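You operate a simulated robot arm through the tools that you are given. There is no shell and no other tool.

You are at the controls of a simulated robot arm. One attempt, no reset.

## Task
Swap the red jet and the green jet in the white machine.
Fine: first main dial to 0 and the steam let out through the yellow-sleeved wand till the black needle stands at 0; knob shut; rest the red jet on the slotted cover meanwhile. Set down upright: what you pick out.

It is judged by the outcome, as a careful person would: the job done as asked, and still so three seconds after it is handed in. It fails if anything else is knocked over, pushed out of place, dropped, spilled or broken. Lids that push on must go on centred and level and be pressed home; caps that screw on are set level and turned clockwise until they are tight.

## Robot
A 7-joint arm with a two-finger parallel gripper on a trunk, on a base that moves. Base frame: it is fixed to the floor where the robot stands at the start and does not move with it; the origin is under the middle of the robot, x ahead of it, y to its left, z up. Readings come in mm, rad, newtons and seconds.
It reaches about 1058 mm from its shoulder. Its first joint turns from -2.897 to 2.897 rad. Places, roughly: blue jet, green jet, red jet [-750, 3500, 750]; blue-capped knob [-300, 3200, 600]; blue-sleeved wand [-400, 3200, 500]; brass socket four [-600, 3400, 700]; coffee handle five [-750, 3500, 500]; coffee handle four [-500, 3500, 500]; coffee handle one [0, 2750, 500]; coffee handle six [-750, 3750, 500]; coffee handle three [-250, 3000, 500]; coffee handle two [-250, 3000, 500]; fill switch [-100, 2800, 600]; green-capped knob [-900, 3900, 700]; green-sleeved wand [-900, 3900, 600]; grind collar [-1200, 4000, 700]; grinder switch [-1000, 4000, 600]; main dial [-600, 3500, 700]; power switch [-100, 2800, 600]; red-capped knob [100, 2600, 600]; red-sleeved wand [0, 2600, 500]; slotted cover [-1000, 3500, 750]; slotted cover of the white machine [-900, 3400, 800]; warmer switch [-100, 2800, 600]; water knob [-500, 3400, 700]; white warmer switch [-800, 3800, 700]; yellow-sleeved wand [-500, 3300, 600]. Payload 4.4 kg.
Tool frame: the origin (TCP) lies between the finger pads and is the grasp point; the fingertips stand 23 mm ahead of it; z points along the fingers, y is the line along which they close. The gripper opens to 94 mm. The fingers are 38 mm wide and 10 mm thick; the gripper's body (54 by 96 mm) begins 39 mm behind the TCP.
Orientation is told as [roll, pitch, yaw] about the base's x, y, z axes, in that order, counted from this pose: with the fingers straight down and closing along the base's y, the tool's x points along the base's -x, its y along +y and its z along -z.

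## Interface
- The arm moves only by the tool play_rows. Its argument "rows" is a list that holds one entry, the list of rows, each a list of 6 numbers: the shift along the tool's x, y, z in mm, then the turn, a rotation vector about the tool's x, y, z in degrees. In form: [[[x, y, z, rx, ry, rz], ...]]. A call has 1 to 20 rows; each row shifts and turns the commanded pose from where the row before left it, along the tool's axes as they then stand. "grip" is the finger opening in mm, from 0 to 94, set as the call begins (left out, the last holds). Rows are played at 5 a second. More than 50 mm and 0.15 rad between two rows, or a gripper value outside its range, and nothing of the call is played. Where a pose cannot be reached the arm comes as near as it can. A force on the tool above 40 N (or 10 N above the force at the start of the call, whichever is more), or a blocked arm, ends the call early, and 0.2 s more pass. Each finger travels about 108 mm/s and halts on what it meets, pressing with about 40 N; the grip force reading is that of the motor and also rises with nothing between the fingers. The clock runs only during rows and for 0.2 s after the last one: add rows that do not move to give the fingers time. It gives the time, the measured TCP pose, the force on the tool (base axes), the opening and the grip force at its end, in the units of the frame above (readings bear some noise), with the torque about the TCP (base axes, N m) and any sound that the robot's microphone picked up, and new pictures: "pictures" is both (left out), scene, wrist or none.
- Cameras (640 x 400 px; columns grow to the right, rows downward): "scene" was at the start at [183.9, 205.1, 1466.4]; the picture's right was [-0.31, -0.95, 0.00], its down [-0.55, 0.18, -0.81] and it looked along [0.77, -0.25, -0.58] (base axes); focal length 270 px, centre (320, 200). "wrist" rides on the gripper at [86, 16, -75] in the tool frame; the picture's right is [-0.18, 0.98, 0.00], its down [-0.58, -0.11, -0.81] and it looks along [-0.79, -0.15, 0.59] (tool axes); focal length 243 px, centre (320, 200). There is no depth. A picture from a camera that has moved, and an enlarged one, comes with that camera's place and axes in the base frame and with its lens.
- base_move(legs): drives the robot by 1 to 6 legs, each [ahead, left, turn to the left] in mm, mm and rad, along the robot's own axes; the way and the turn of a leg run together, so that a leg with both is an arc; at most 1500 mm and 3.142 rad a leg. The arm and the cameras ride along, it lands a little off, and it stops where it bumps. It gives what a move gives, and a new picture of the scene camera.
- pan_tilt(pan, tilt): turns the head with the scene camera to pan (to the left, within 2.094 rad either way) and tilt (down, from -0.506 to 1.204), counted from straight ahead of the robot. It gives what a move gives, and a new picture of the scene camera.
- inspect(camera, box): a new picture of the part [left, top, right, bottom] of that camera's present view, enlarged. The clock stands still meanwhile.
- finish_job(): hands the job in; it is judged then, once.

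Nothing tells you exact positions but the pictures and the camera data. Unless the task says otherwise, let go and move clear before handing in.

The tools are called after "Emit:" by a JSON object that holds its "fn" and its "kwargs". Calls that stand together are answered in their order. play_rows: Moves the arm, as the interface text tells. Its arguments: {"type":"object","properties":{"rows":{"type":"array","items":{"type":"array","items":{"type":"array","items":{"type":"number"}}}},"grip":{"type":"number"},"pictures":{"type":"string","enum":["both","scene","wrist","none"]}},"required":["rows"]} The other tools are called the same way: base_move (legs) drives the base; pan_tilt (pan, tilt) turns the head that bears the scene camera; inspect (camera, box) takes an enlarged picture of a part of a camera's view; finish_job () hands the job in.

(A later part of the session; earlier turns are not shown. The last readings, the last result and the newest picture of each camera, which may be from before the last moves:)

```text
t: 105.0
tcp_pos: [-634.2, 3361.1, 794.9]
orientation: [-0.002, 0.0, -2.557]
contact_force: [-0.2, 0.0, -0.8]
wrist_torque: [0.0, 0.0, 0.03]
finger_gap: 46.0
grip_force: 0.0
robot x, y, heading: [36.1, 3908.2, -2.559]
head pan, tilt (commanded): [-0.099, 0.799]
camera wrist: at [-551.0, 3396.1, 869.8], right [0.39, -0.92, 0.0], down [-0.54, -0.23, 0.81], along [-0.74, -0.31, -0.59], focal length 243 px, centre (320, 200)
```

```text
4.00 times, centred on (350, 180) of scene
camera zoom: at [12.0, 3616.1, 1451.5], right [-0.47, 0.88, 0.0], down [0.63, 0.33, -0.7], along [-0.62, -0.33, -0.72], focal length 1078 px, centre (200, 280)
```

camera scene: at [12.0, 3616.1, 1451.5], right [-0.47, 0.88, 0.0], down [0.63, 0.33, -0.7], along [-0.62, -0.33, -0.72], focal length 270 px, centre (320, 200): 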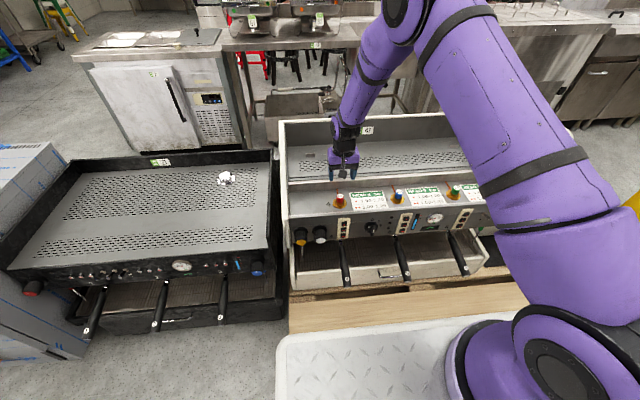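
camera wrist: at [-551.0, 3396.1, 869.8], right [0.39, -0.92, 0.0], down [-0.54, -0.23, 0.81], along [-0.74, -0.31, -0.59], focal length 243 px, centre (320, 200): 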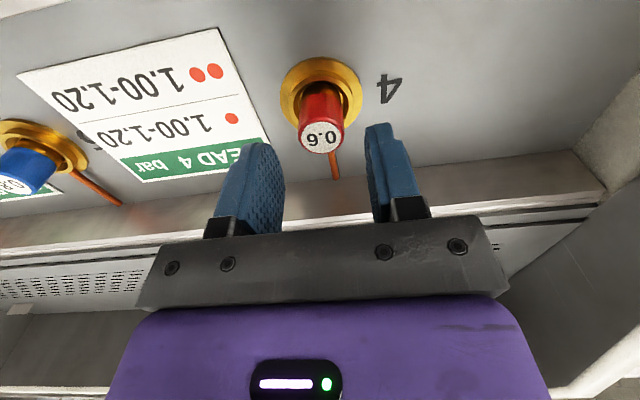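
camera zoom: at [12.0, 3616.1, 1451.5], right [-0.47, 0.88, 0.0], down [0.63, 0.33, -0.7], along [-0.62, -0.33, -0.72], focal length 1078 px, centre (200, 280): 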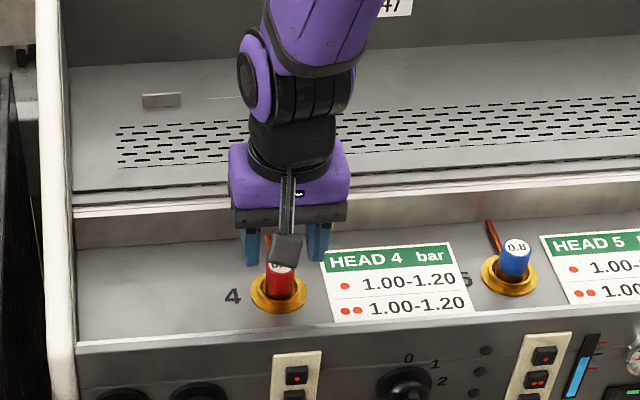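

Aligned within a millimetre. I'll lower 35 mm and close gently on the red jet.

Emit:
{"fn": "play_rows", "kwargs": {"rows": [[[0.8, 0.8, 12, 0, 0, 0], [0, 0, 12, 0, 0, 0], [0, 0, 11, 0, 0, 0], [0, 0, 0, 0, 0, 0]]], "pictures": "wrist"}}

Emit:
{"fn": "inspect", "kwargs": {"camera": "wrist", "box": [220, 80, 420, 230]}}

```text
t: 106.0
tcp_pos: [-631.2, 3362.0, 761.1]
orientation: [-0.001, 0.0, -2.557]
contact_force: [-0.5, -0.8, -0.5]
wrist_torque: [-0.01, 0.03, 0.01]
finger_gap: 45.8
grip_force: 0.1
robot x, y, heading: [35.5, 3908.7, -2.558]
head pan, tilt (commanded): [-0.099, 0.799]
camera wrist: at [-549.6, 3396.3, 835.8], right [0.39, -0.92, 0.0], down [-0.54, -0.23, 0.81], along [-0.74, -0.31, -0.59], focal length 243 px, centre (320, 200)
```

wrist: 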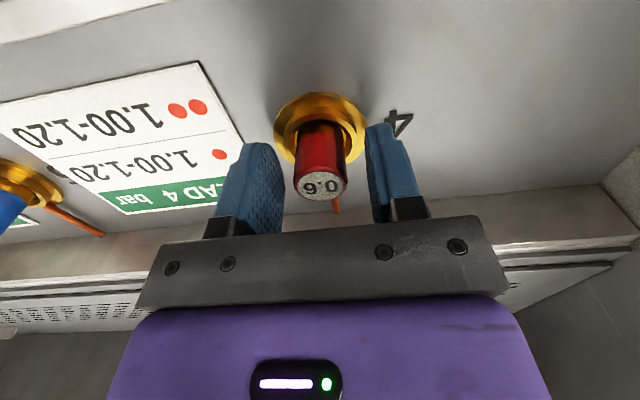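

```text
2.67 times, centred on (320, 155) of wrist
camera zoom: at [-549.6, 3396.3, 835.8], right [0.39, -0.92, 0.0], down [-0.54, -0.23, 0.81], along [-0.74, -0.31, -0.59], focal length 647 px, centre (320, 320)
```

zoom: 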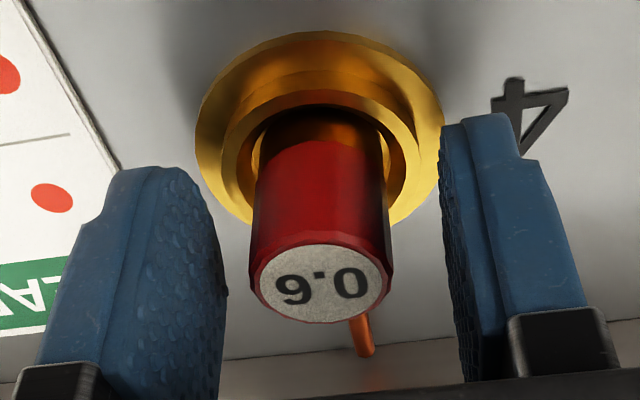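

The jet stands upright in the socket between the fingers. I'll close.

Emit:
{"fn": "play_rows", "kwargs": {"rows": [[[0, 0, 0, 0, 0, 0], [0, 0, 0, 0, 0, 0], [0, 0, 0, 0, 0, 0]]], "grip": 12, "pictures": "none"}}

Emit:
{"fn": "play_rows", "kwargs": {"rows": [[[0, 0, -2, 0, 0, 0], [0, 0, -2, 0, 0, 0], [0, 0, 0, 0, 0, 0]]], "pictures": "wrist"}}

Emit:
{"fn": "inspect", "kwargs": {"camera": "wrist", "box": [220, 80, 420, 230]}}

```text
t: 106.8
tcp_pos: [-632.1, 3361.3, 761.4]
orientation: [-0.003, -0.001, -2.557]
contact_force: [-0.6, -0.6, -0.2]
wrist_torque: [-0.04, 0.02, -0.01]
finger_gap: 25.2
grip_force: 39.8
robot x, y, heading: [38.0, 3909.8, -2.557]
head pan, tilt (commanded): [-0.099, 0.799]
```

```text
t: 107.6
tcp_pos: [-633.3, 3361.3, 765.7]
orientation: [-0.002, -0.001, -2.556]
contact_force: [-0.2, 0.1, -5.6]
wrist_torque: [0.0, -0.04, -0.03]
finger_gap: 25.3
grip_force: 40.0
robot x, y, heading: [36.2, 3906.3, -2.556]
head pan, tilt (commanded): [-0.099, 0.799]
camera wrist: at [-550.7, 3395.9, 839.5], right [0.39, -0.92, 0.0], down [-0.54, -0.23, 0.81], along [-0.74, -0.31, -0.59], focal length 243 px, centre (320, 200)
```

wrist: 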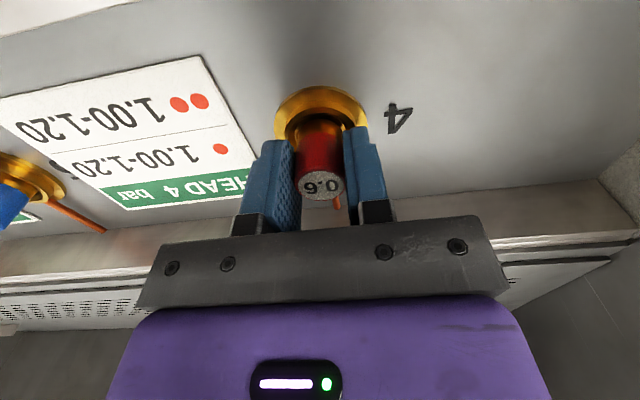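

```text
2.67 times, centred on (320, 155) of wrist
camera zoom: at [-550.7, 3395.9, 839.5], right [0.39, -0.92, 0.0], down [-0.54, -0.23, 0.81], along [-0.74, -0.31, -0.59], focal length 647 px, centre (320, 320)
```

zoom: 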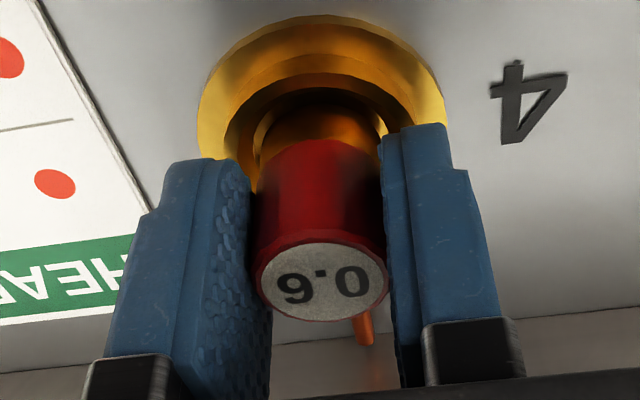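

It's coming out freely with only ~6 N. I'll lift it straight up.

Emit:
{"fn": "play_rows", "kwargs": {"rows": [[[0, 0, -5, 0, 0, 0], [0, 0, -8, 0, 0, 0], [0, 0, -10, 0, 0, 0], [0, 0, -12, 0, 0, 0], [0, 0, -15, 0, 0, 0], [0, 0, -20, 0, 0, 0], [0, 0, -20, 0, 0, 0], [0, 0, 0, 0, 0, 0]]]}}

Emit:
{"fn": "inspect", "kwargs": {"camera": "wrist", "box": [220, 50, 420, 230]}}

Emit:
{"fn": "inspect", "kwargs": {"camera": "scene", "box": [290, 130, 410, 230]}}

```text
t: 109.4
tcp_pos: [-632.4, 3360.3, 855.6]
orientation: [-0.002, 0.0, -2.557]
contact_force: [0.2, 0.5, 0.6]
wrist_torque: [0.01, -0.01, 0.02]
finger_gap: 11.9
grip_force: 0.1
robot x, y, heading: [36.2, 3907.5, -2.557]
head pan, tilt (commanded): [-0.099, 0.799]
camera scene: at [11.9, 3616.0, 1451.5], right [-0.47, 0.88, 0.0], down [0.63, 0.33, -0.7], along [-0.62, -0.33, -0.72], focal length 270 px, centre (320, 200)
camera wrist: at [-550.4, 3395.7, 929.3], right [0.39, -0.92, 0.0], down [-0.54, -0.23, 0.81], along [-0.74, -0.31, -0.59], focal length 243 px, centre (320, 200)
```

scene: 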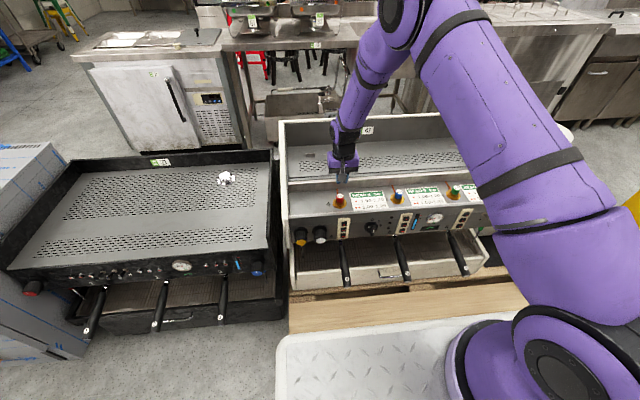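
wrist: 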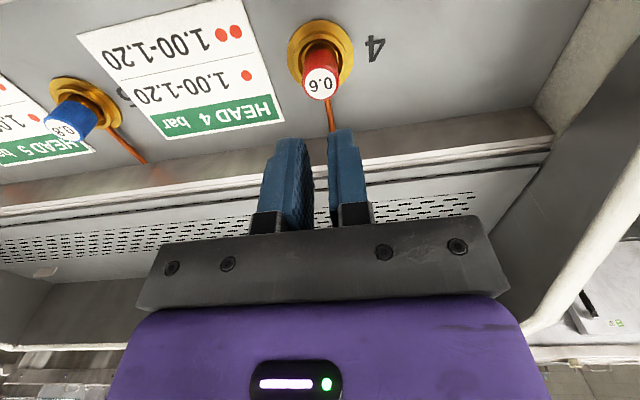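

```text
2.22 times, centred on (320, 140) of wrist
camera zoom: at [-550.4, 3395.7, 929.3], right [0.39, -0.92, 0.0], down [-0.54, -0.23, 0.81], along [-0.74, -0.31, -0.59], focal length 539 px, centre (320, 333)
```

zoom: 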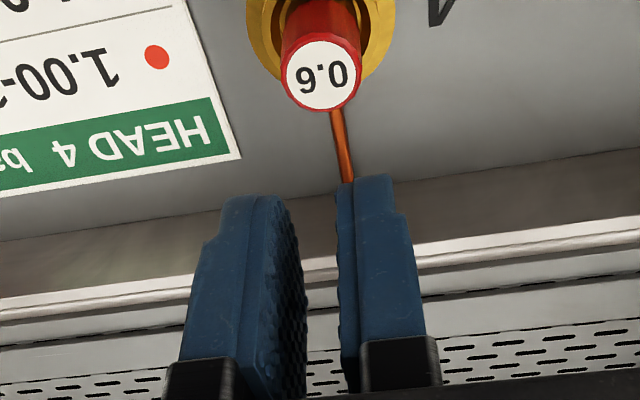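

```text
4.00 times, centred on (350, 180) of scene
camera zoom: at [11.9, 3616.0, 1451.5], right [-0.47, 0.88, 0.0], down [0.63, 0.33, -0.7], along [-0.62, -0.33, -0.72], focal length 1078 px, centre (200, 280)
```

zoom: 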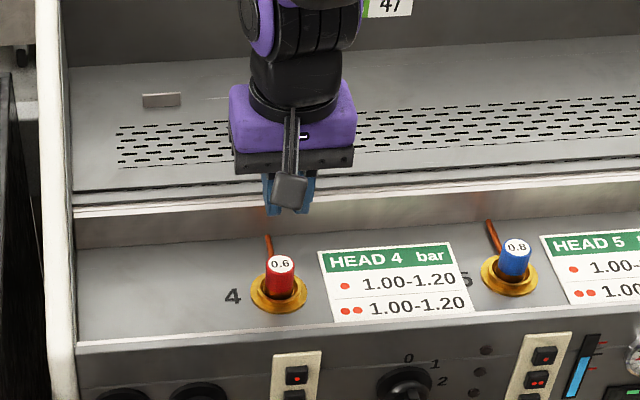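

The jet slipped out of the fingers and is still seated in its socket. In the first slow 4 mm it did rise with the hand, so I'll go back down, grip again and lift slowly.

Emit:
{"fn": "play_rows", "kwargs": {"rows": [[[0, 0, 0, 0, 0, 0], [0, -0.5, 20, 0, 0, 0], [0, 0, 20, 0, 0, 0], [0, 0, 20, 0, 0, 0], [0, 0, 20, 0, 0, 0], [0, 0, 10, 0, 0, 0], [0, 0, 6.5, 0, 0, 0], [0, 0, 0, 0, 0, 0]]], "grip": 46, "pictures": "none"}}

Emit:
{"fn": "inspect", "kwargs": {"camera": "wrist", "box": [220, 80, 420, 230]}}

```text
t: 111.2
tcp_pos: [-632.6, 3362.3, 759.2]
orientation: [-0.001, -0.001, -2.556]
contact_force: [0.4, -0.8, -0.4]
wrist_torque: [0.02, 0.01, 0.01]
finger_gap: 45.9
grip_force: 0.0
robot x, y, heading: [34.5, 3904.8, -2.555]
head pan, tilt (commanded): [-0.099, 0.799]
```

```text
2.67 times, centred on (320, 155) of wrist
camera zoom: at [-550.5, 3397.1, 833.7], right [0.39, -0.92, 0.0], down [-0.54, -0.23, 0.81], along [-0.74, -0.31, -0.59], focal length 647 px, centre (320, 320)
```

zoom: 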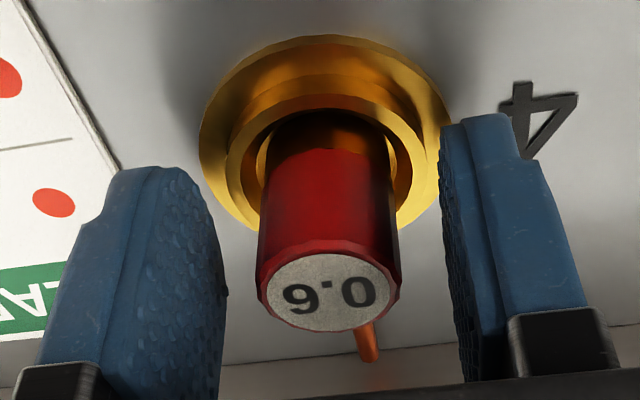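

Seated as before. I'll grip again and lift slowly, 1.5 mm per row.

Emit:
{"fn": "play_rows", "kwargs": {"rows": [[[0, 0, 0, 0, 0, 0], [0, 0, 0, 0, 0, 0], [0, 0, 0, 0, 0, 0], [0, 0, -1.5, 0, 0, 0], [0, 0, -1.5, 0, 0, 0], [0, 0, -1.5, 0, 0, 0], [0, 0, -1.5, 0, 0, 0], [0, 0, 0, 0, 0, 0]]], "grip": 12, "pictures": "wrist"}}

Emit:
{"fn": "inspect", "kwargs": {"camera": "wrist", "box": [220, 80, 420, 230]}}

```text
t: 113.0
tcp_pos: [-633.0, 3363.1, 766.5]
orientation: [-0.002, 0.0, -2.557]
contact_force: [0.7, 0.6, -5.2]
wrist_torque: [-0.04, -0.01, 0.01]
finger_gap: 25.6
grip_force: 40.3
robot x, y, heading: [34.3, 3908.3, -2.56]
head pan, tilt (commanded): [-0.099, 0.799]
camera wrist: at [-551.2, 3397.1, 840.0], right [0.39, -0.92, 0.0], down [-0.54, -0.23, 0.81], along [-0.74, -0.31, -0.59], focal length 243 px, centre (320, 200)
```

wrist: 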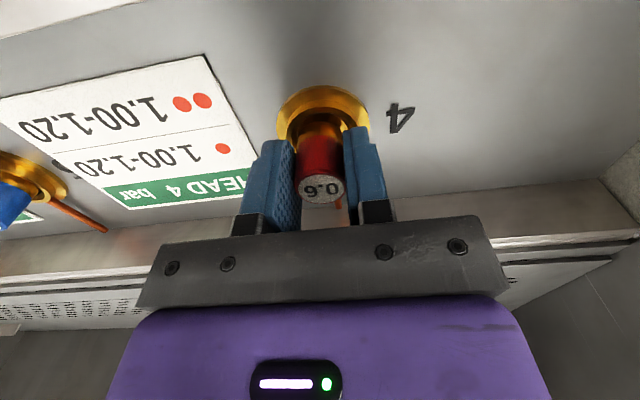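

```text
2.67 times, centred on (320, 155) of wrist
camera zoom: at [-551.2, 3397.1, 840.0], right [0.39, -0.92, 0.0], down [-0.54, -0.23, 0.81], along [-0.74, -0.31, -0.59], focal length 647 px, centre (320, 320)
```

zoom: 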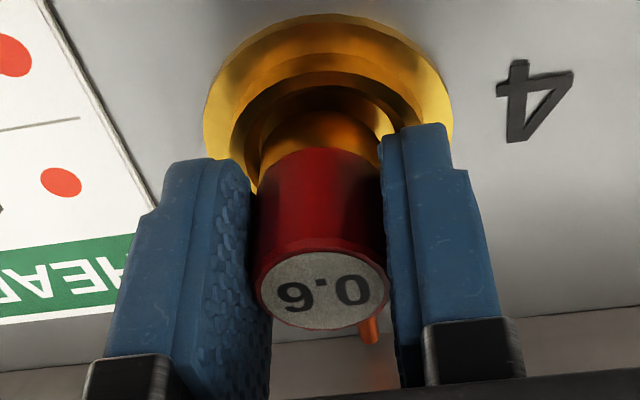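

The jet is rising with the hand at about 5 N. I'll continue slowly.

Emit:
{"fn": "play_rows", "kwargs": {"rows": [[[0, 0, -1.5, 0, 0, 0], [0, 0, -1.5, 0, 0, 0], [0, 0, -1.5, 0, 0, 0], [0, 0, -1.5, 0, 0, 0], [0, 0, -1.5, 0, 0, 0], [0, 0, -1.5, 0, 0, 0], [0, 0, 0, 0, 0, 0]]], "pictures": "wrist"}}

Emit:
{"fn": "inspect", "kwargs": {"camera": "wrist", "box": [220, 80, 420, 230]}}

```text
t: 114.6
tcp_pos: [-633.9, 3362.2, 773.8]
orientation: [-0.001, 0.001, -2.556]
contact_force: [-0.1, 0.1, -5.4]
wrist_torque: [0.02, 0.01, -0.01]
finger_gap: 25.1
grip_force: 39.9
robot x, y, heading: [34.5, 3912.0, -2.558]
head pan, tilt (commanded): [-0.099, 0.799]
camera wrist: at [-551.0, 3396.8, 848.2], right [0.39, -0.92, 0.0], down [-0.54, -0.23, 0.81], along [-0.74, -0.31, -0.59], focal length 243 px, centre (320, 200)
```

wrist: 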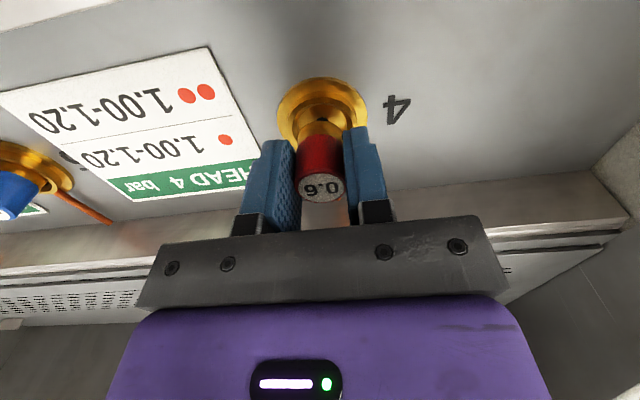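

```text
2.67 times, centred on (320, 155) of wrist
camera zoom: at [-551.0, 3396.8, 848.2], right [0.39, -0.92, 0.0], down [-0.54, -0.23, 0.81], along [-0.74, -0.31, -0.59], focal length 647 px, centre (320, 320)
```

zoom: 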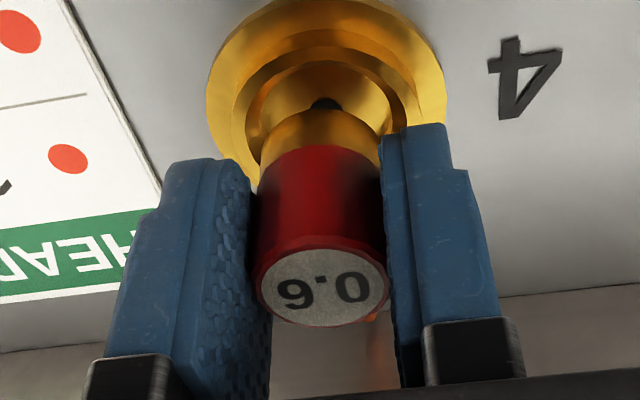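

About 15 mm out; the socket bore is coming into view below the jet. Continuing slowly.

Emit:
{"fn": "play_rows", "kwargs": {"rows": [[[0, 0, -2, 0, 0, 0], [0, 0, -2, 0, 0, 0], [0, 0, -2, 0, 0, 0], [0, 0, -2, 0, 0, 0], [0, 0, -2, 0, 0, 0], [0, 0, -2, 0, 0, 0], [0, 0, -2, 0, 0, 0], [0, 0, -2, 0, 0, 0], [0, 0, 0, 0, 0, 0]]], "pictures": "wrist"}}

Emit:
{"fn": "inspect", "kwargs": {"camera": "wrist", "box": [220, 80, 420, 230]}}

Emit:
{"fn": "inspect", "kwargs": {"camera": "scene", "box": [290, 130, 410, 230]}}

```text
t: 116.6
tcp_pos: [-632.4, 3362.7, 790.7]
orientation: [-0.001, 0.001, -2.556]
contact_force: [1.1, -0.3, -5.6]
wrist_torque: [0.02, 0.04, 0.0]
finger_gap: 25.2
grip_force: 40.4
robot x, y, heading: [35.5, 3907.8, -2.562]
head pan, tilt (commanded): [-0.099, 0.799]
camera wrist: at [-550.5, 3396.8, 864.6], right [0.39, -0.92, 0.0], down [-0.54, -0.23, 0.81], along [-0.74, -0.31, -0.59], focal length 243 px, centre (320, 200)
```

wrist: 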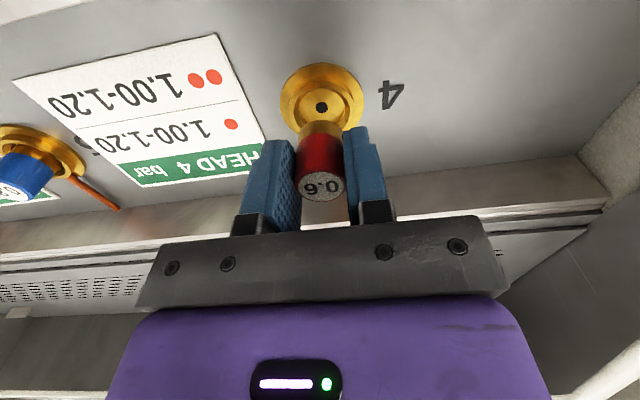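

```text
2.67 times, centred on (320, 155) of wrist
camera zoom: at [-550.5, 3396.8, 864.6], right [0.39, -0.92, 0.0], down [-0.54, -0.23, 0.81], along [-0.74, -0.31, -0.59], focal length 647 px, centre (320, 320)
```

zoom: 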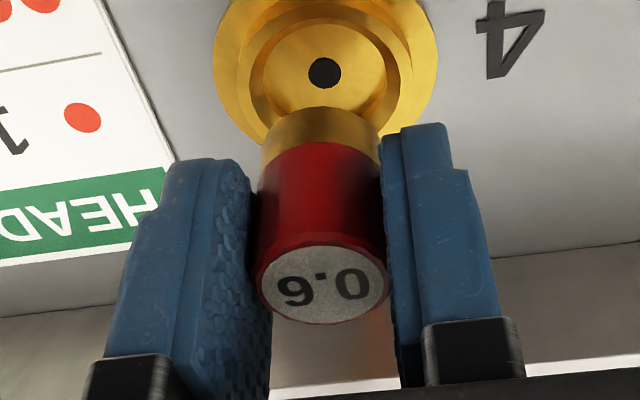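

```text
4.00 times, centred on (350, 180) of scene
camera zoom: at [11.7, 3615.9, 1451.5], right [-0.47, 0.88, 0.0], down [0.63, 0.33, -0.7], along [-0.62, -0.33, -0.72], focal length 1078 px, centre (200, 280)
```

zoom: 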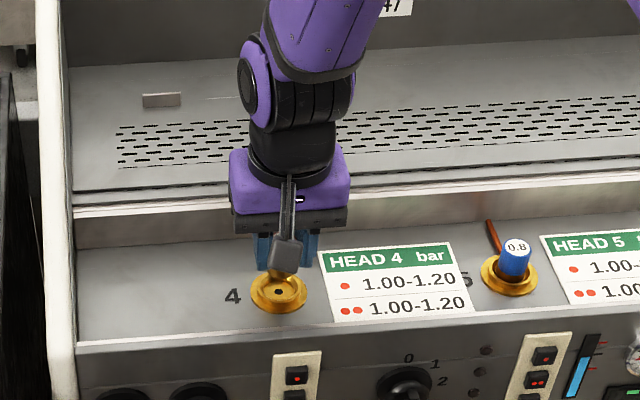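

The red jet is out (about 0.55 kg, a plain plug about 33 mm tall), gripped firmly. I'll raise it gently to clear the step, keeping accelerations small.

Emit:
{"fn": "play_rows", "kwargs": {"rows": [[[0, 0, -1, 0, 0, 0], [0, 0, -2, 0, 0, 0], [0, 0, -3, 0, 0, 0], [0, 0, -4, 0, 0, 0], [0, 0, -5, 0, 0, 0], [0, 0, -5, 0, 0, 0], [0, 0, -5, 0, 0, 0], [0, 0, -5, 0, 0, 0], [0, 0, -5, 0, 0, 0], [0, 0, -5, 0, 0, 0], [0, 0, -5, 0, 0, 0], [0, 0, -5, 0, 0, 0], [0, 0, -5, 0, 0, 0], [0, 0, -5, 0, 0, 0], [0, 0, -4, 0, 0, 0], [0, 0, -3, 0, 0, 0], [0, 0, -2, 0, 0, 0], [0, 0, -1, 0, 0, 0], [0, 0, 0, 0, 0, 0]]]}}

Emit:
{"fn": "inspect", "kwargs": {"camera": "wrist", "box": [220, 80, 420, 230]}}

```text
t: 120.6
tcp_pos: [-632.0, 3360.6, 860.6]
orientation: [-0.002, -0.001, -2.557]
contact_force: [0.1, 0.1, -5.6]
wrist_torque: [0.01, -0.03, 0.03]
finger_gap: 25.5
grip_force: 39.9
robot x, y, heading: [34.3, 3908.3, -2.556]
head pan, tilt (commanded): [-0.099, 0.799]
camera scene: at [11.7, 3615.9, 1451.5], right [-0.47, 0.88, 0.0], down [0.63, 0.33, -0.7], along [-0.62, -0.33, -0.72], focal length 270 px, centre (320, 200)
camera wrist: at [-550.5, 3396.6, 934.6], right [0.39, -0.92, 0.0], down [-0.54, -0.23, 0.81], along [-0.74, -0.31, -0.59], focal length 243 px, centre (320, 200)
```

scene: 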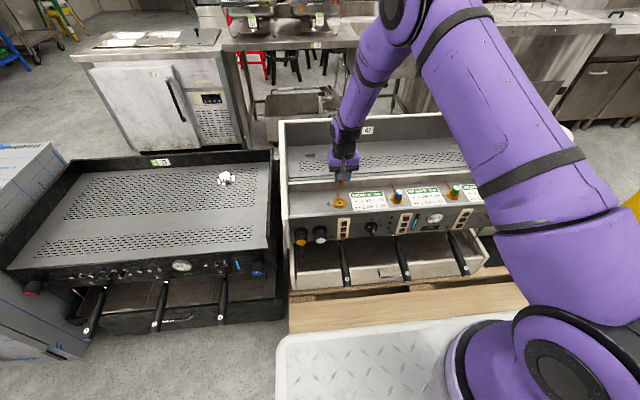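
wrist: 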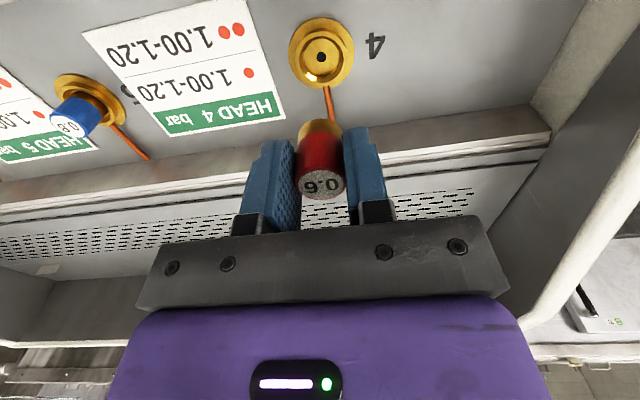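

```text
2.67 times, centred on (320, 155) of wrist
camera zoom: at [-550.5, 3396.6, 934.6], right [0.39, -0.92, 0.0], down [-0.54, -0.23, 0.81], along [-0.74, -0.31, -0.59], focal length 647 px, centre (320, 320)
```

zoom: 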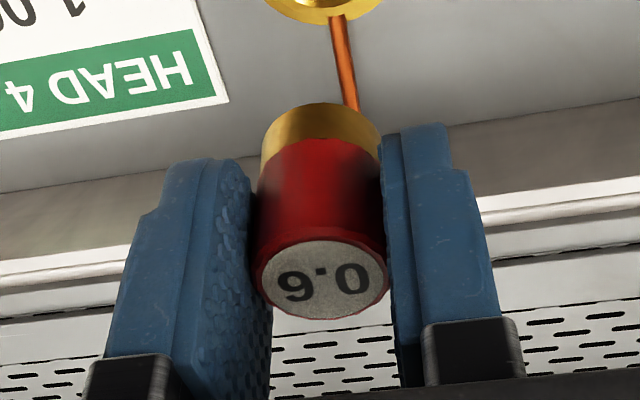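

The jet is secure. The slotted cover lies at about z≈777, b≈1130–1190; I'll carry the jet inward gently over its middle.

Emit:
{"fn": "play_rows", "kwargs": {"rows": [[[-2, 0, 0, 0, 0, 0], [-4, 0, 0, 0, 0, 0], [-6, 0, 0, 0, 0, 0], [-7, 0, 0, 0, 0, 0], [-8, 0, 0, 0, 0, 0], [-8, 0, 0, 0, 0, 0], [-8, 0, 0, 0, 0, 0], [-8, 0, 0, 0, 0, 0], [-8, 0, 0, 0, 0, 0], [-8, 0, 0, 0, 0, 0], [-8, 0, 0, 0, 0, 0], [-8, 0, 0, 0, 0, 0], [-8, 0, 0, 0, 0, 0], [-7, 0, 0, 0, 0, 0], [-6, 0, 0, 0, 0, 0], [-4, 0, 0, 0, 0, 0], [-2, 0, 0, 0, 0, 0], [0, 0, 0, 0, 0, 0]]], "pictures": "none"}}

Emit:
{"fn": "play_rows", "kwargs": {"rows": [[[-2, 0, 0, 0, 0, 0], [-4, 0, 0, 0, 0, 0], [-6, 0, 0, 0, 0, 0], [-8, 0, 0, 0, 0, 0], [-8, 0, 0, 0, 0, 0], [-8, 0, 0, 0, 0, 0], [-8, 0, 0, 0, 0, 0], [-6, 0, 0, 0, 0, 0], [-4, 0, 0, 0, 0, 0], [-2, 0, 0, 0, 0, 0], [0, 0, 0, 0, 0, 0]]]}}

Emit:
{"fn": "inspect", "kwargs": {"camera": "wrist", "box": [220, 80, 420, 230]}}

Emit:
{"fn": "inspect", "kwargs": {"camera": "scene", "box": [280, 110, 420, 220]}}

```text
t: 124.4
tcp_pos: [-724.6, 3300.9, 860.4]
orientation: [-0.001, 0.002, -2.556]
contact_force: [0.9, -0.3, -5.8]
wrist_torque: [0.01, -0.01, 0.02]
finger_gap: 25.6
grip_force: 39.7
robot x, y, heading: [38.0, 3902.9, -2.557]
head pan, tilt (commanded): [-0.099, 0.799]
```

```text
t: 126.8
tcp_pos: [-769.8, 3271.2, 860.5]
orientation: [-0.001, 0.001, -2.556]
contact_force: [0.5, 0.2, -4.9]
wrist_torque: [0.04, 0.01, -0.01]
finger_gap: 25.7
grip_force: 39.8
robot x, y, heading: [34.6, 3909.7, -2.556]
head pan, tilt (commanded): [-0.099, 0.799]
camera scene: at [11.7, 3615.9, 1451.5], right [-0.47, 0.88, 0.0], down [0.63, 0.33, -0.7], along [-0.62, -0.33, -0.72], focal length 270 px, centre (320, 200)
camera wrist: at [-688.5, 3304.7, 934.9], right [0.39, -0.92, 0.0], down [-0.54, -0.23, 0.81], along [-0.74, -0.31, -0.59], focal length 243 px, centre (320, 200)
```

scene: 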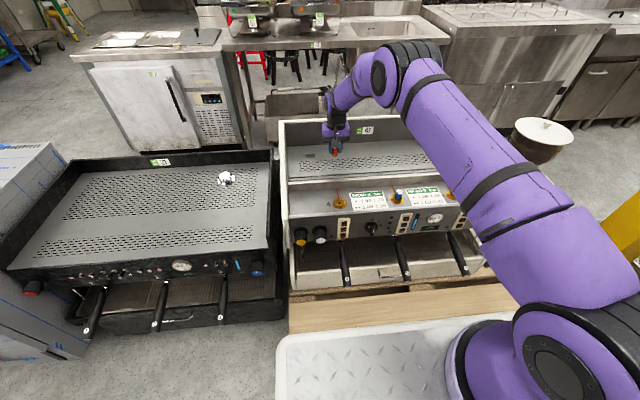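
wrist: 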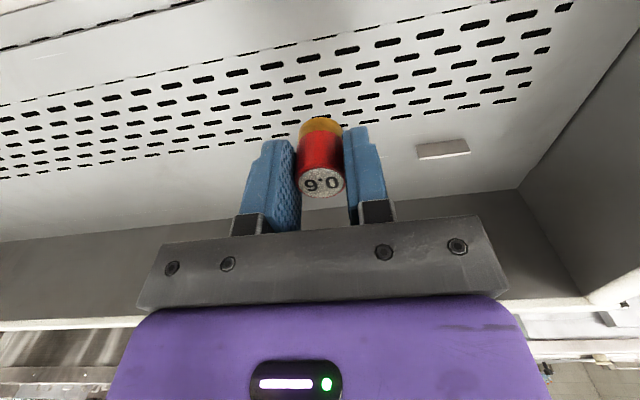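

```text
2.67 times, centred on (320, 155) of wrist
camera zoom: at [-688.5, 3304.7, 934.9], right [0.39, -0.92, 0.0], down [-0.54, -0.23, 0.81], along [-0.74, -0.31, -0.59], focal length 647 px, centre (320, 320)
```

zoom: 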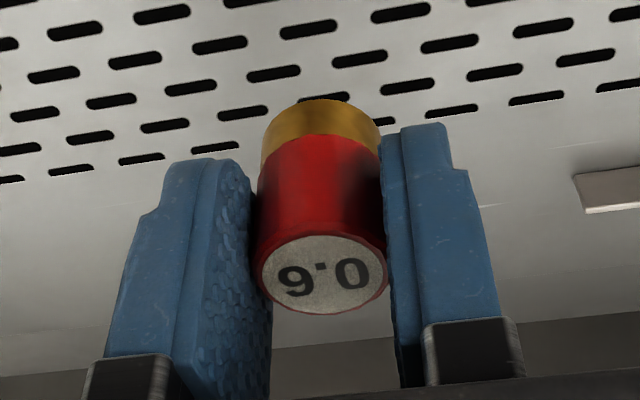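

```text
3.64 times, centred on (350, 165) of scene
camera zoom: at [11.7, 3615.9, 1451.5], right [-0.47, 0.88, 0.0], down [0.63, 0.33, -0.7], along [-0.62, -0.33, -0.72], focal length 980 px, centre (211, 327)
```

zoom: 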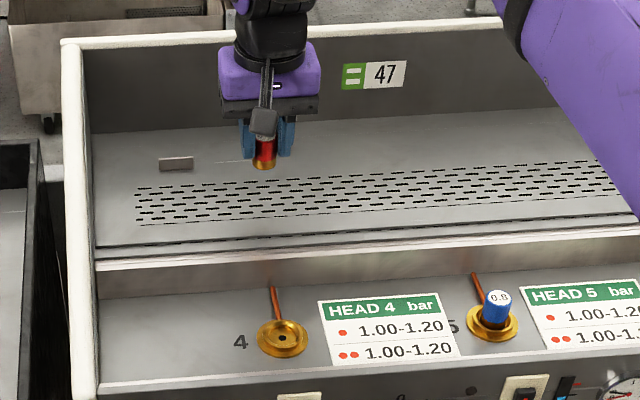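

The jet hangs over the slotted part of the cover. I'll lower it: 40 mm first, then in small steps until it touches.

Emit:
{"fn": "play_rows", "kwargs": {"rows": [[[0, 0, 2, 0, 0, 0], [0, 0, 4, 0, 0, 0], [0, 0, 6, 0, 0, 0], [0, 0, 7, 0, 0, 0], [0, 0, 7, 0, 0, 0], [0, 0, 6, 0, 0, 0], [0, 0, 4, 0, 0, 0], [0, 0, 3, 0, 0, 0], [0, 0, 2, 0, 0, 0], [0, 0, 1, 0, 0, 0], [0, 0, 0, 0, 0, 0]]], "pictures": "wrist"}}

Emit:
{"fn": "inspect", "kwargs": {"camera": "wrist", "box": [220, 80, 420, 230]}}

Emit:
{"fn": "inspect", "kwargs": {"camera": "scene", "box": [300, 130, 380, 190]}}

```text
t: 129.2
tcp_pos: [-771.5, 3269.4, 819.2]
orientation: [-0.002, -0.001, -2.558]
contact_force: [0.1, 0.3, -5.1]
wrist_torque: [0.01, 0.0, 0.04]
finger_gap: 25.5
grip_force: 40.5
robot x, y, heading: [37.2, 3907.5, -2.555]
head pan, tilt (commanded): [-0.099, 0.799]
camera wrist: at [-689.0, 3304.6, 892.7], right [0.39, -0.92, 0.0], down [-0.54, -0.23, 0.81], along [-0.74, -0.31, -0.59], focal length 243 px, centre (320, 200)
```

wrist: 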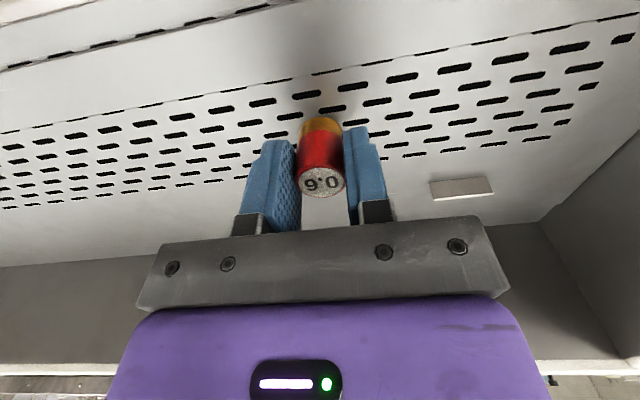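

```text
2.67 times, centred on (320, 155) of wrist
camera zoom: at [-689.0, 3304.6, 892.7], right [0.39, -0.92, 0.0], down [-0.54, -0.23, 0.81], along [-0.74, -0.31, -0.59], focal length 647 px, centre (320, 320)
```

zoom: 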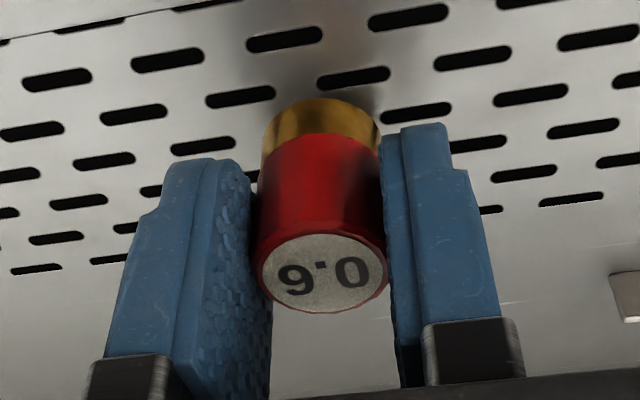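

```text
6.67 times, centred on (340, 160) of scene
camera zoom: at [11.7, 3615.9, 1451.5], right [-0.47, 0.88, 0.0], down [0.63, 0.33, -0.7], along [-0.62, -0.33, -0.72], focal length 1797 px, centre (187, 467)
```

zoom: 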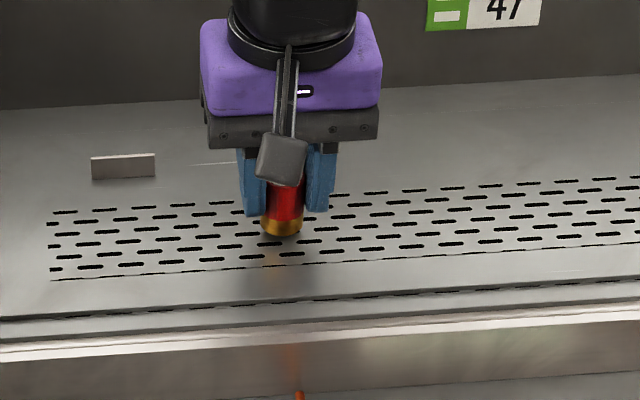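

Close to the surface now. I'll continue in 1 mm steps watching the force.

Emit:
{"fn": "play_rows", "kwargs": {"rows": [[[0, 0, 1, 0, 0, 0], [0, 0, 1, 0, 0, 0], [0, 0, 1, 0, 0, 0], [0, 0, 1, 0, 0, 0], [0, 0, 1, 0, 0, 0], [0, 0, 0, 0, 0, 0]]], "pictures": "wrist"}}

Emit:
{"fn": "inspect", "kwargs": {"camera": "wrist", "box": [220, 80, 420, 230]}}

```text
t: 130.6
tcp_pos: [-770.9, 3270.6, 813.5]
orientation: [-0.002, 0.001, -2.558]
contact_force: [0.3, 0.0, -5.8]
wrist_torque: [-0.01, -0.01, -0.02]
finger_gap: 25.4
grip_force: 40.8
robot x, y, heading: [37.0, 3911.2, -2.56]
head pan, tilt (commanded): [-0.099, 0.799]
camera wrist: at [-689.8, 3305.3, 887.3], right [0.39, -0.92, 0.0], down [-0.54, -0.23, 0.81], along [-0.74, -0.31, -0.59], focal length 243 px, centre (320, 200)
```

wrist: 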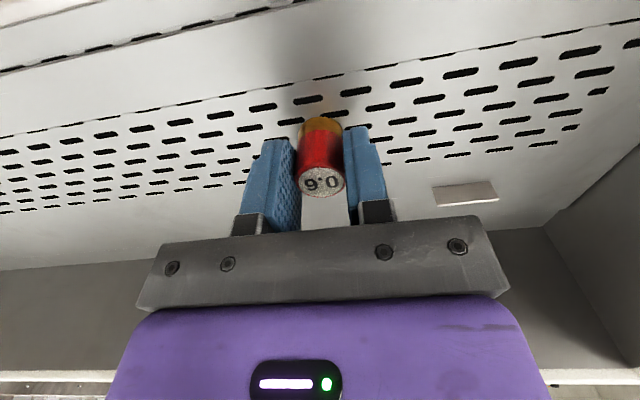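

```text
2.67 times, centred on (320, 155) of wrist
camera zoom: at [-689.8, 3305.3, 887.3], right [0.39, -0.92, 0.0], down [-0.54, -0.23, 0.81], along [-0.74, -0.31, -0.59], focal length 647 px, centre (320, 320)
```

zoom: 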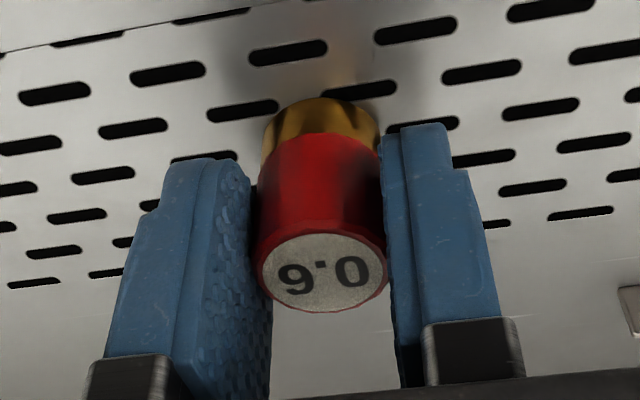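

Emit:
{"fn": "play_rows", "kwargs": {"rows": [[[0, 0, 1, 0, 0, 0], [0, 0, 1, 0, 0, 0], [0, 0, 1, 0, 0, 0], [0, 0, 1, 0, 0, 0], [0, 0, 0, 0, 0, 0]]], "pictures": "none"}}

Emit:
{"fn": "inspect", "kwargs": {"camera": "wrist", "box": [220, 80, 420, 230]}}

```text
t: 131.8
tcp_pos: [-771.3, 3270.5, 811.6]
orientation: [-0.002, -0.004, -2.557]
contact_force: [-4.4, 4.3, 24.8]
wrist_torque: [0.32, 0.03, -0.03]
finger_gap: 25.3
grip_force: 39.9
robot x, y, heading: [33.4, 3907.0, -2.557]
head pan, tilt (commanded): [-0.099, 0.799]
```

```text
2.67 times, centred on (320, 155) of wrist
camera zoom: at [-689.3, 3305.3, 885.6], right [0.39, -0.92, 0.0], down [-0.54, -0.23, 0.81], along [-0.75, -0.31, -0.59], focal length 647 px, centre (320, 320)
```

zoom: 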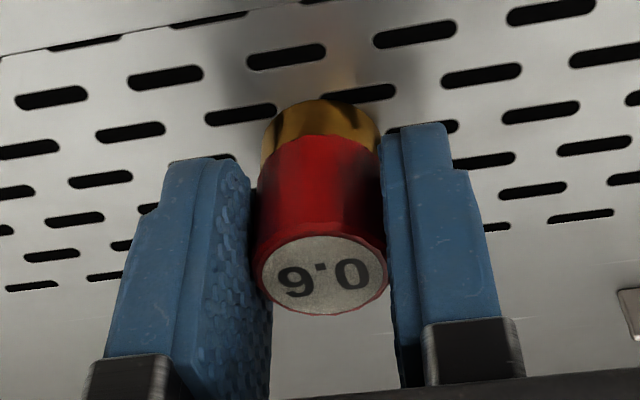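

It has touched down (25 N up). I'll ease the pressure off before releasing.

Emit:
{"fn": "play_rows", "kwargs": {"rows": [[[0, 0, -0.8, 0, 0, 0], [0, 0, -0.5, 0, 0, 0], [0, 0, -0.3, 0, 0, 0], [0, 0, 0, 0, 0, 0]]], "pictures": "none"}}

```text
t: 132.8
tcp_pos: [-770.7, 3270.4, 810.7]
orientation: [-0.003, 0.0, -2.556]
contact_force: [-5.3, -1.9, 11.0]
wrist_torque: [-0.17, 0.24, -0.02]
finger_gap: 25.6
grip_force: 40.3
robot x, y, heading: [38.6, 3908.2, -2.556]
head pan, tilt (commanded): [-0.099, 0.799]
```

Emit:
{"fn": "play_rows", "kwargs": {"rows": [[[0, 0, -0.4, 0, 0, 0], [0, 0, -0.2, 0, 0, 0], [0, 0, 0, 0, 0, 0]]], "pictures": "none"}}

Emit:
{"fn": "play_rows", "kwargs": {"rows": [[[0, 0, 0, 0, 0, 0], [0, 0, 0, 0, 0, 0], [0, 0, 0, 0, 0, 0]]], "grip": 40, "pictures": "wrist"}}

Emit:
{"fn": "inspect", "kwargs": {"camera": "wrist", "box": [220, 80, 420, 230]}}

```text
t: 133.6
tcp_pos: [-770.1, 3271.1, 811.2]
orientation: [-0.001, 0.001, -2.557]
contact_force: [-1.4, -1.1, 3.9]
wrist_torque: [-0.21, 0.01, 0.02]
finger_gap: 25.2
grip_force: 40.1
robot x, y, heading: [36.2, 3906.2, -2.557]
head pan, tilt (commanded): [-0.099, 0.799]
```

```text
t: 134.4
tcp_pos: [-771.3, 3270.2, 811.1]
orientation: [-0.003, 0.001, -2.556]
contact_force: [0.1, -0.9, 0.1]
wrist_torque: [0.01, -0.01, 0.0]
finger_gap: 39.9
grip_force: 0.1
robot x, y, heading: [34.3, 3904.4, -2.559]
head pan, tilt (commanded): [-0.099, 0.799]
camera wrist: at [-689.0, 3305.3, 885.7], right [0.39, -0.92, 0.0], down [-0.54, -0.23, 0.81], along [-0.74, -0.31, -0.59], focal length 243 px, centre (320, 200)
```

wrist: 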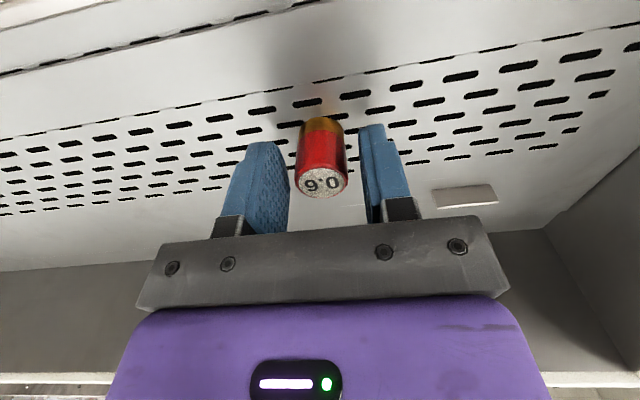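

```text
2.67 times, centred on (320, 155) of wrist
camera zoom: at [-689.0, 3305.3, 885.7], right [0.39, -0.92, 0.0], down [-0.54, -0.23, 0.81], along [-0.74, -0.31, -0.59], focal length 647 px, centre (320, 320)
```

zoom: 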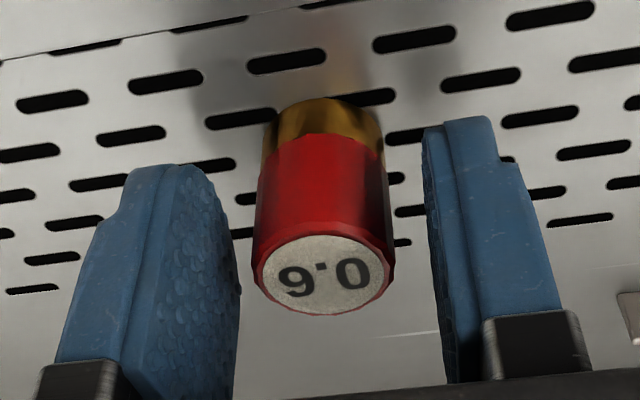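

The red jet stands upright on the slotted cover. I'll rise clear and go over the green jet.

Emit:
{"fn": "play_rows", "kwargs": {"rows": [[[0, 0, -2, 0, 0, 0], [0, 0, -6, 0, 0, 0], [0, 0, -12, 0, 0, 0], [0, 0, -20, 0, 0, 0], [0, 0, -20, 0, 0, 0], [30, 0, 0, 0, 0, 0], [40, 0, 0, 0, 0, 0], [40, 0, 0, 0, 0, 0], [40, -10, 0, 0, 0, 0], [15, -40, 0, 0, 0, 0], [0, -45, 0, 0, 0, 0], [0, -45, 0, 0, 0, 0], [0, -45, 0, 0, 0, 0], [0, -45, 0, 0, 0, 0], [0, -45, 0, 0, 0, 0], [0, -45, 0, 0, 0, 0], [0, -45, 0, 0, 0, 0], [0, -40, 0, 0, 0, 0], [0, -23, 0, 0, 0, 0], [0, 0, 0, 0, 0, 0]]], "grip": 46}}

Emit:
{"fn": "inspect", "kwargs": {"camera": "wrist", "box": [220, 30, 420, 180]}}

Emit:
{"fn": "inspect", "kwargs": {"camera": "scene", "box": [280, 110, 420, 220]}}

```text
t: 138.6
tcp_pos: [-870.2, 3719.4, 872.5]
orientation: [-0.003, 0.001, -2.556]
contact_force: [0.2, -0.1, -0.1]
wrist_torque: [-0.02, -0.02, -0.03]
finger_gap: 46.1
grip_force: 0.2
robot x, y, heading: [35.0, 3905.9, -2.555]
head pan, tilt (commanded): [-0.099, 0.799]
camera scene: at [11.8, 3616.2, 1451.5], right [-0.47, 0.88, 0.0], down [0.63, 0.33, -0.7], along [-0.62, -0.33, -0.72], focal length 270 px, centre (320, 200)
camera wrist: at [-788.0, 3753.3, 947.1], right [0.39, -0.92, 0.0], down [-0.54, -0.23, 0.81], along [-0.74, -0.31, -0.59], focal length 243 px, centre (320, 200)
```

scene: 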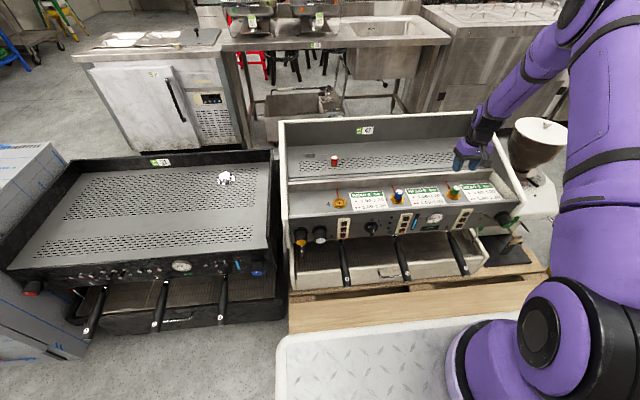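
wrist: 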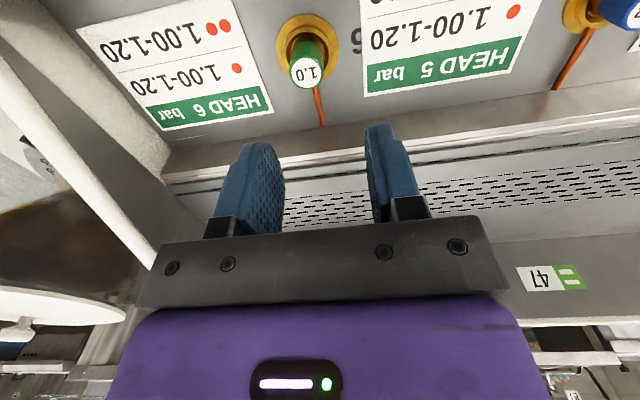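

```text
2.67 times, centred on (320, 105) of wrist
camera zoom: at [-788.0, 3753.3, 947.1], right [0.39, -0.92, 0.0], down [-0.54, -0.23, 0.81], along [-0.74, -0.31, -0.59], focal length 647 px, centre (320, 453)
```

zoom: 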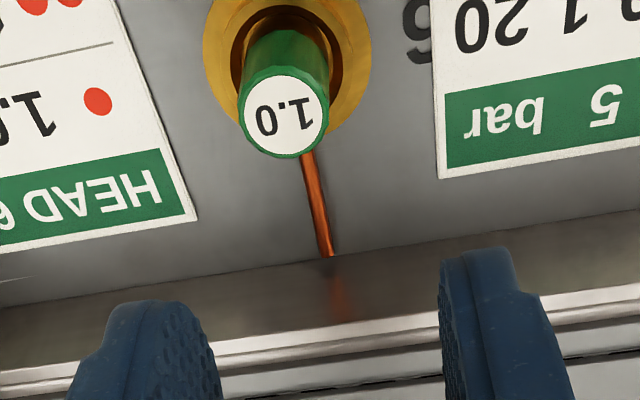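

```text
3.64 times, centred on (350, 165) of scene
camera zoom: at [11.8, 3616.2, 1451.5], right [-0.47, 0.88, 0.0], down [0.63, 0.33, -0.7], along [-0.62, -0.33, -0.72], focal length 980 px, centre (211, 327)
```

zoom: 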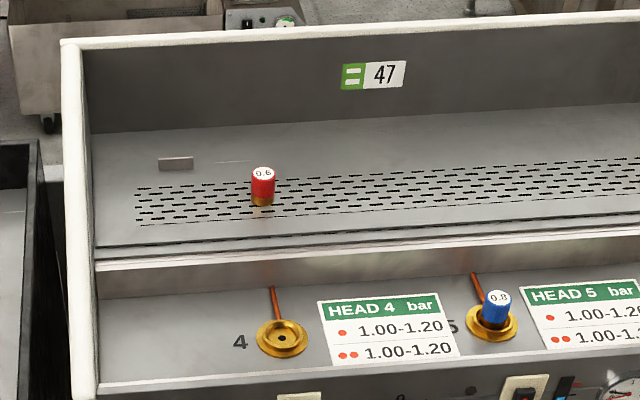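

The red jet stands well on the cover. The green jet is about 11 mm to the right of the hand; I'll centre and lower to just above it.

Emit:
{"fn": "play_rows", "kwargs": {"rows": [[[-1, -10.8, 0, 0, 0, 0], [0, 0, 25, 0, 0, 0], [0, 0, 30, 0, 0, 0], [0, 0, 22, 0, 0, 0], [0, 0, 0, 0, 0, 0]]], "pictures": "wrist"}}

Emit:
{"fn": "inspect", "kwargs": {"camera": "wrist", "box": [220, 80, 420, 230]}}

```text
t: 139.8
tcp_pos: [-877.3, 3728.8, 795.9]
orientation: [-0.002, 0.0, -2.555]
contact_force: [0.4, -0.6, 0.1]
wrist_torque: [-0.01, 0.02, -0.03]
finger_gap: 45.9
grip_force: 0.1
robot x, y, heading: [35.6, 3907.6, -2.557]
head pan, tilt (commanded): [-0.099, 0.799]
camera wrist: at [-793.8, 3762.7, 870.6], right [0.39, -0.92, 0.0], down [-0.54, -0.23, 0.81], along [-0.74, -0.31, -0.59], focal length 243 px, centre (320, 200)
```

wrist: 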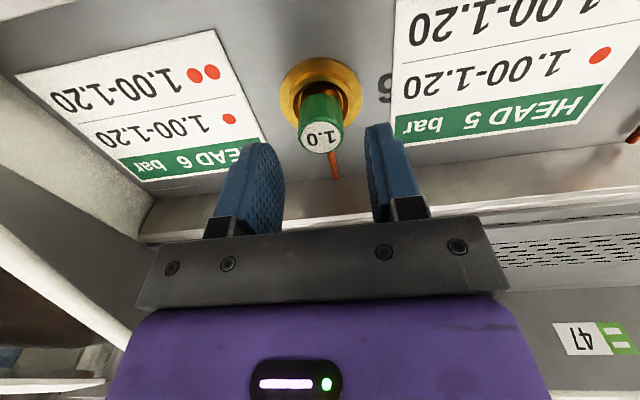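

```text
2.67 times, centred on (320, 155) of wrist
camera zoom: at [-793.8, 3762.7, 870.6], right [0.39, -0.92, 0.0], down [-0.54, -0.23, 0.81], along [-0.74, -0.31, -0.59], focal length 647 px, centre (320, 320)
```

zoom: 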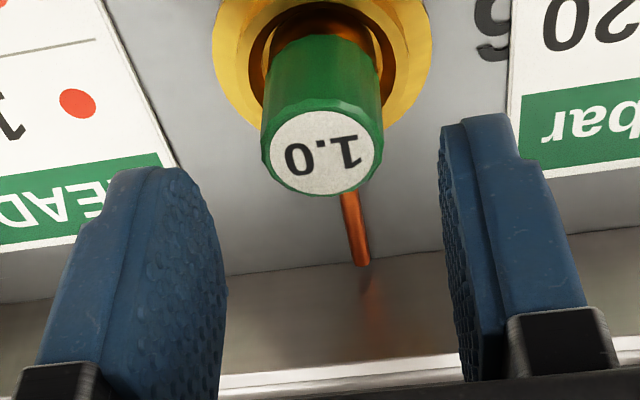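

Centred. I'll lower onto the green jet and close.

Emit:
{"fn": "play_rows", "kwargs": {"rows": [[[0, 0, 13, 0, 0, 0], [0, 0, 13, 0, 0, 0], [0, 0, 11, 0, 0, 0], [0, 0, 0, 0, 0, 0]]], "pictures": "none"}}

Emit:
{"fn": "play_rows", "kwargs": {"rows": [[[0, 0, 0, 0, 0, 0], [0, 0, 0, 0, 0, 0], [0, 0, 0, 0, 0, 0], [0, 0, 0, 0, 0, 0]]], "grip": 12, "pictures": "none"}}

Emit:
{"fn": "inspect", "kwargs": {"camera": "wrist", "box": [220, 80, 420, 230]}}

```text
t: 140.8
tcp_pos: [-876.7, 3727.4, 757.1]
orientation: [-0.002, -0.002, -2.557]
contact_force: [0.4, 0.6, -0.2]
wrist_torque: [0.01, -0.01, -0.01]
finger_gap: 45.8
grip_force: 0.1
robot x, y, heading: [32.3, 3907.2, -2.556]
head pan, tilt (commanded): [-0.099, 0.799]
```

```text
t: 141.8
tcp_pos: [-875.9, 3728.2, 758.5]
orientation: [0.001, 0.001, -2.556]
contact_force: [0.0, -1.2, 1.1]
wrist_torque: [-0.09, -0.07, -0.01]
finger_gap: 25.5
grip_force: 40.0
robot x, y, heading: [36.2, 3905.9, -2.556]
head pan, tilt (commanded): [-0.099, 0.799]
```

```text
2.67 times, centred on (320, 155) of wrist
camera zoom: at [-794.4, 3762.6, 832.8], right [0.39, -0.92, 0.0], down [-0.54, -0.23, 0.81], along [-0.74, -0.31, -0.59], focal length 647 px, centre (320, 320)
```

zoom: 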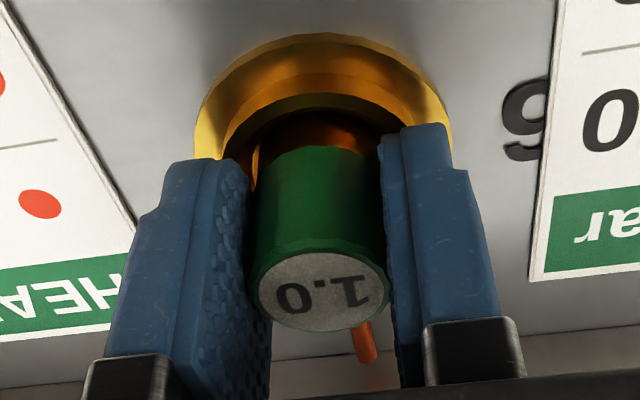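

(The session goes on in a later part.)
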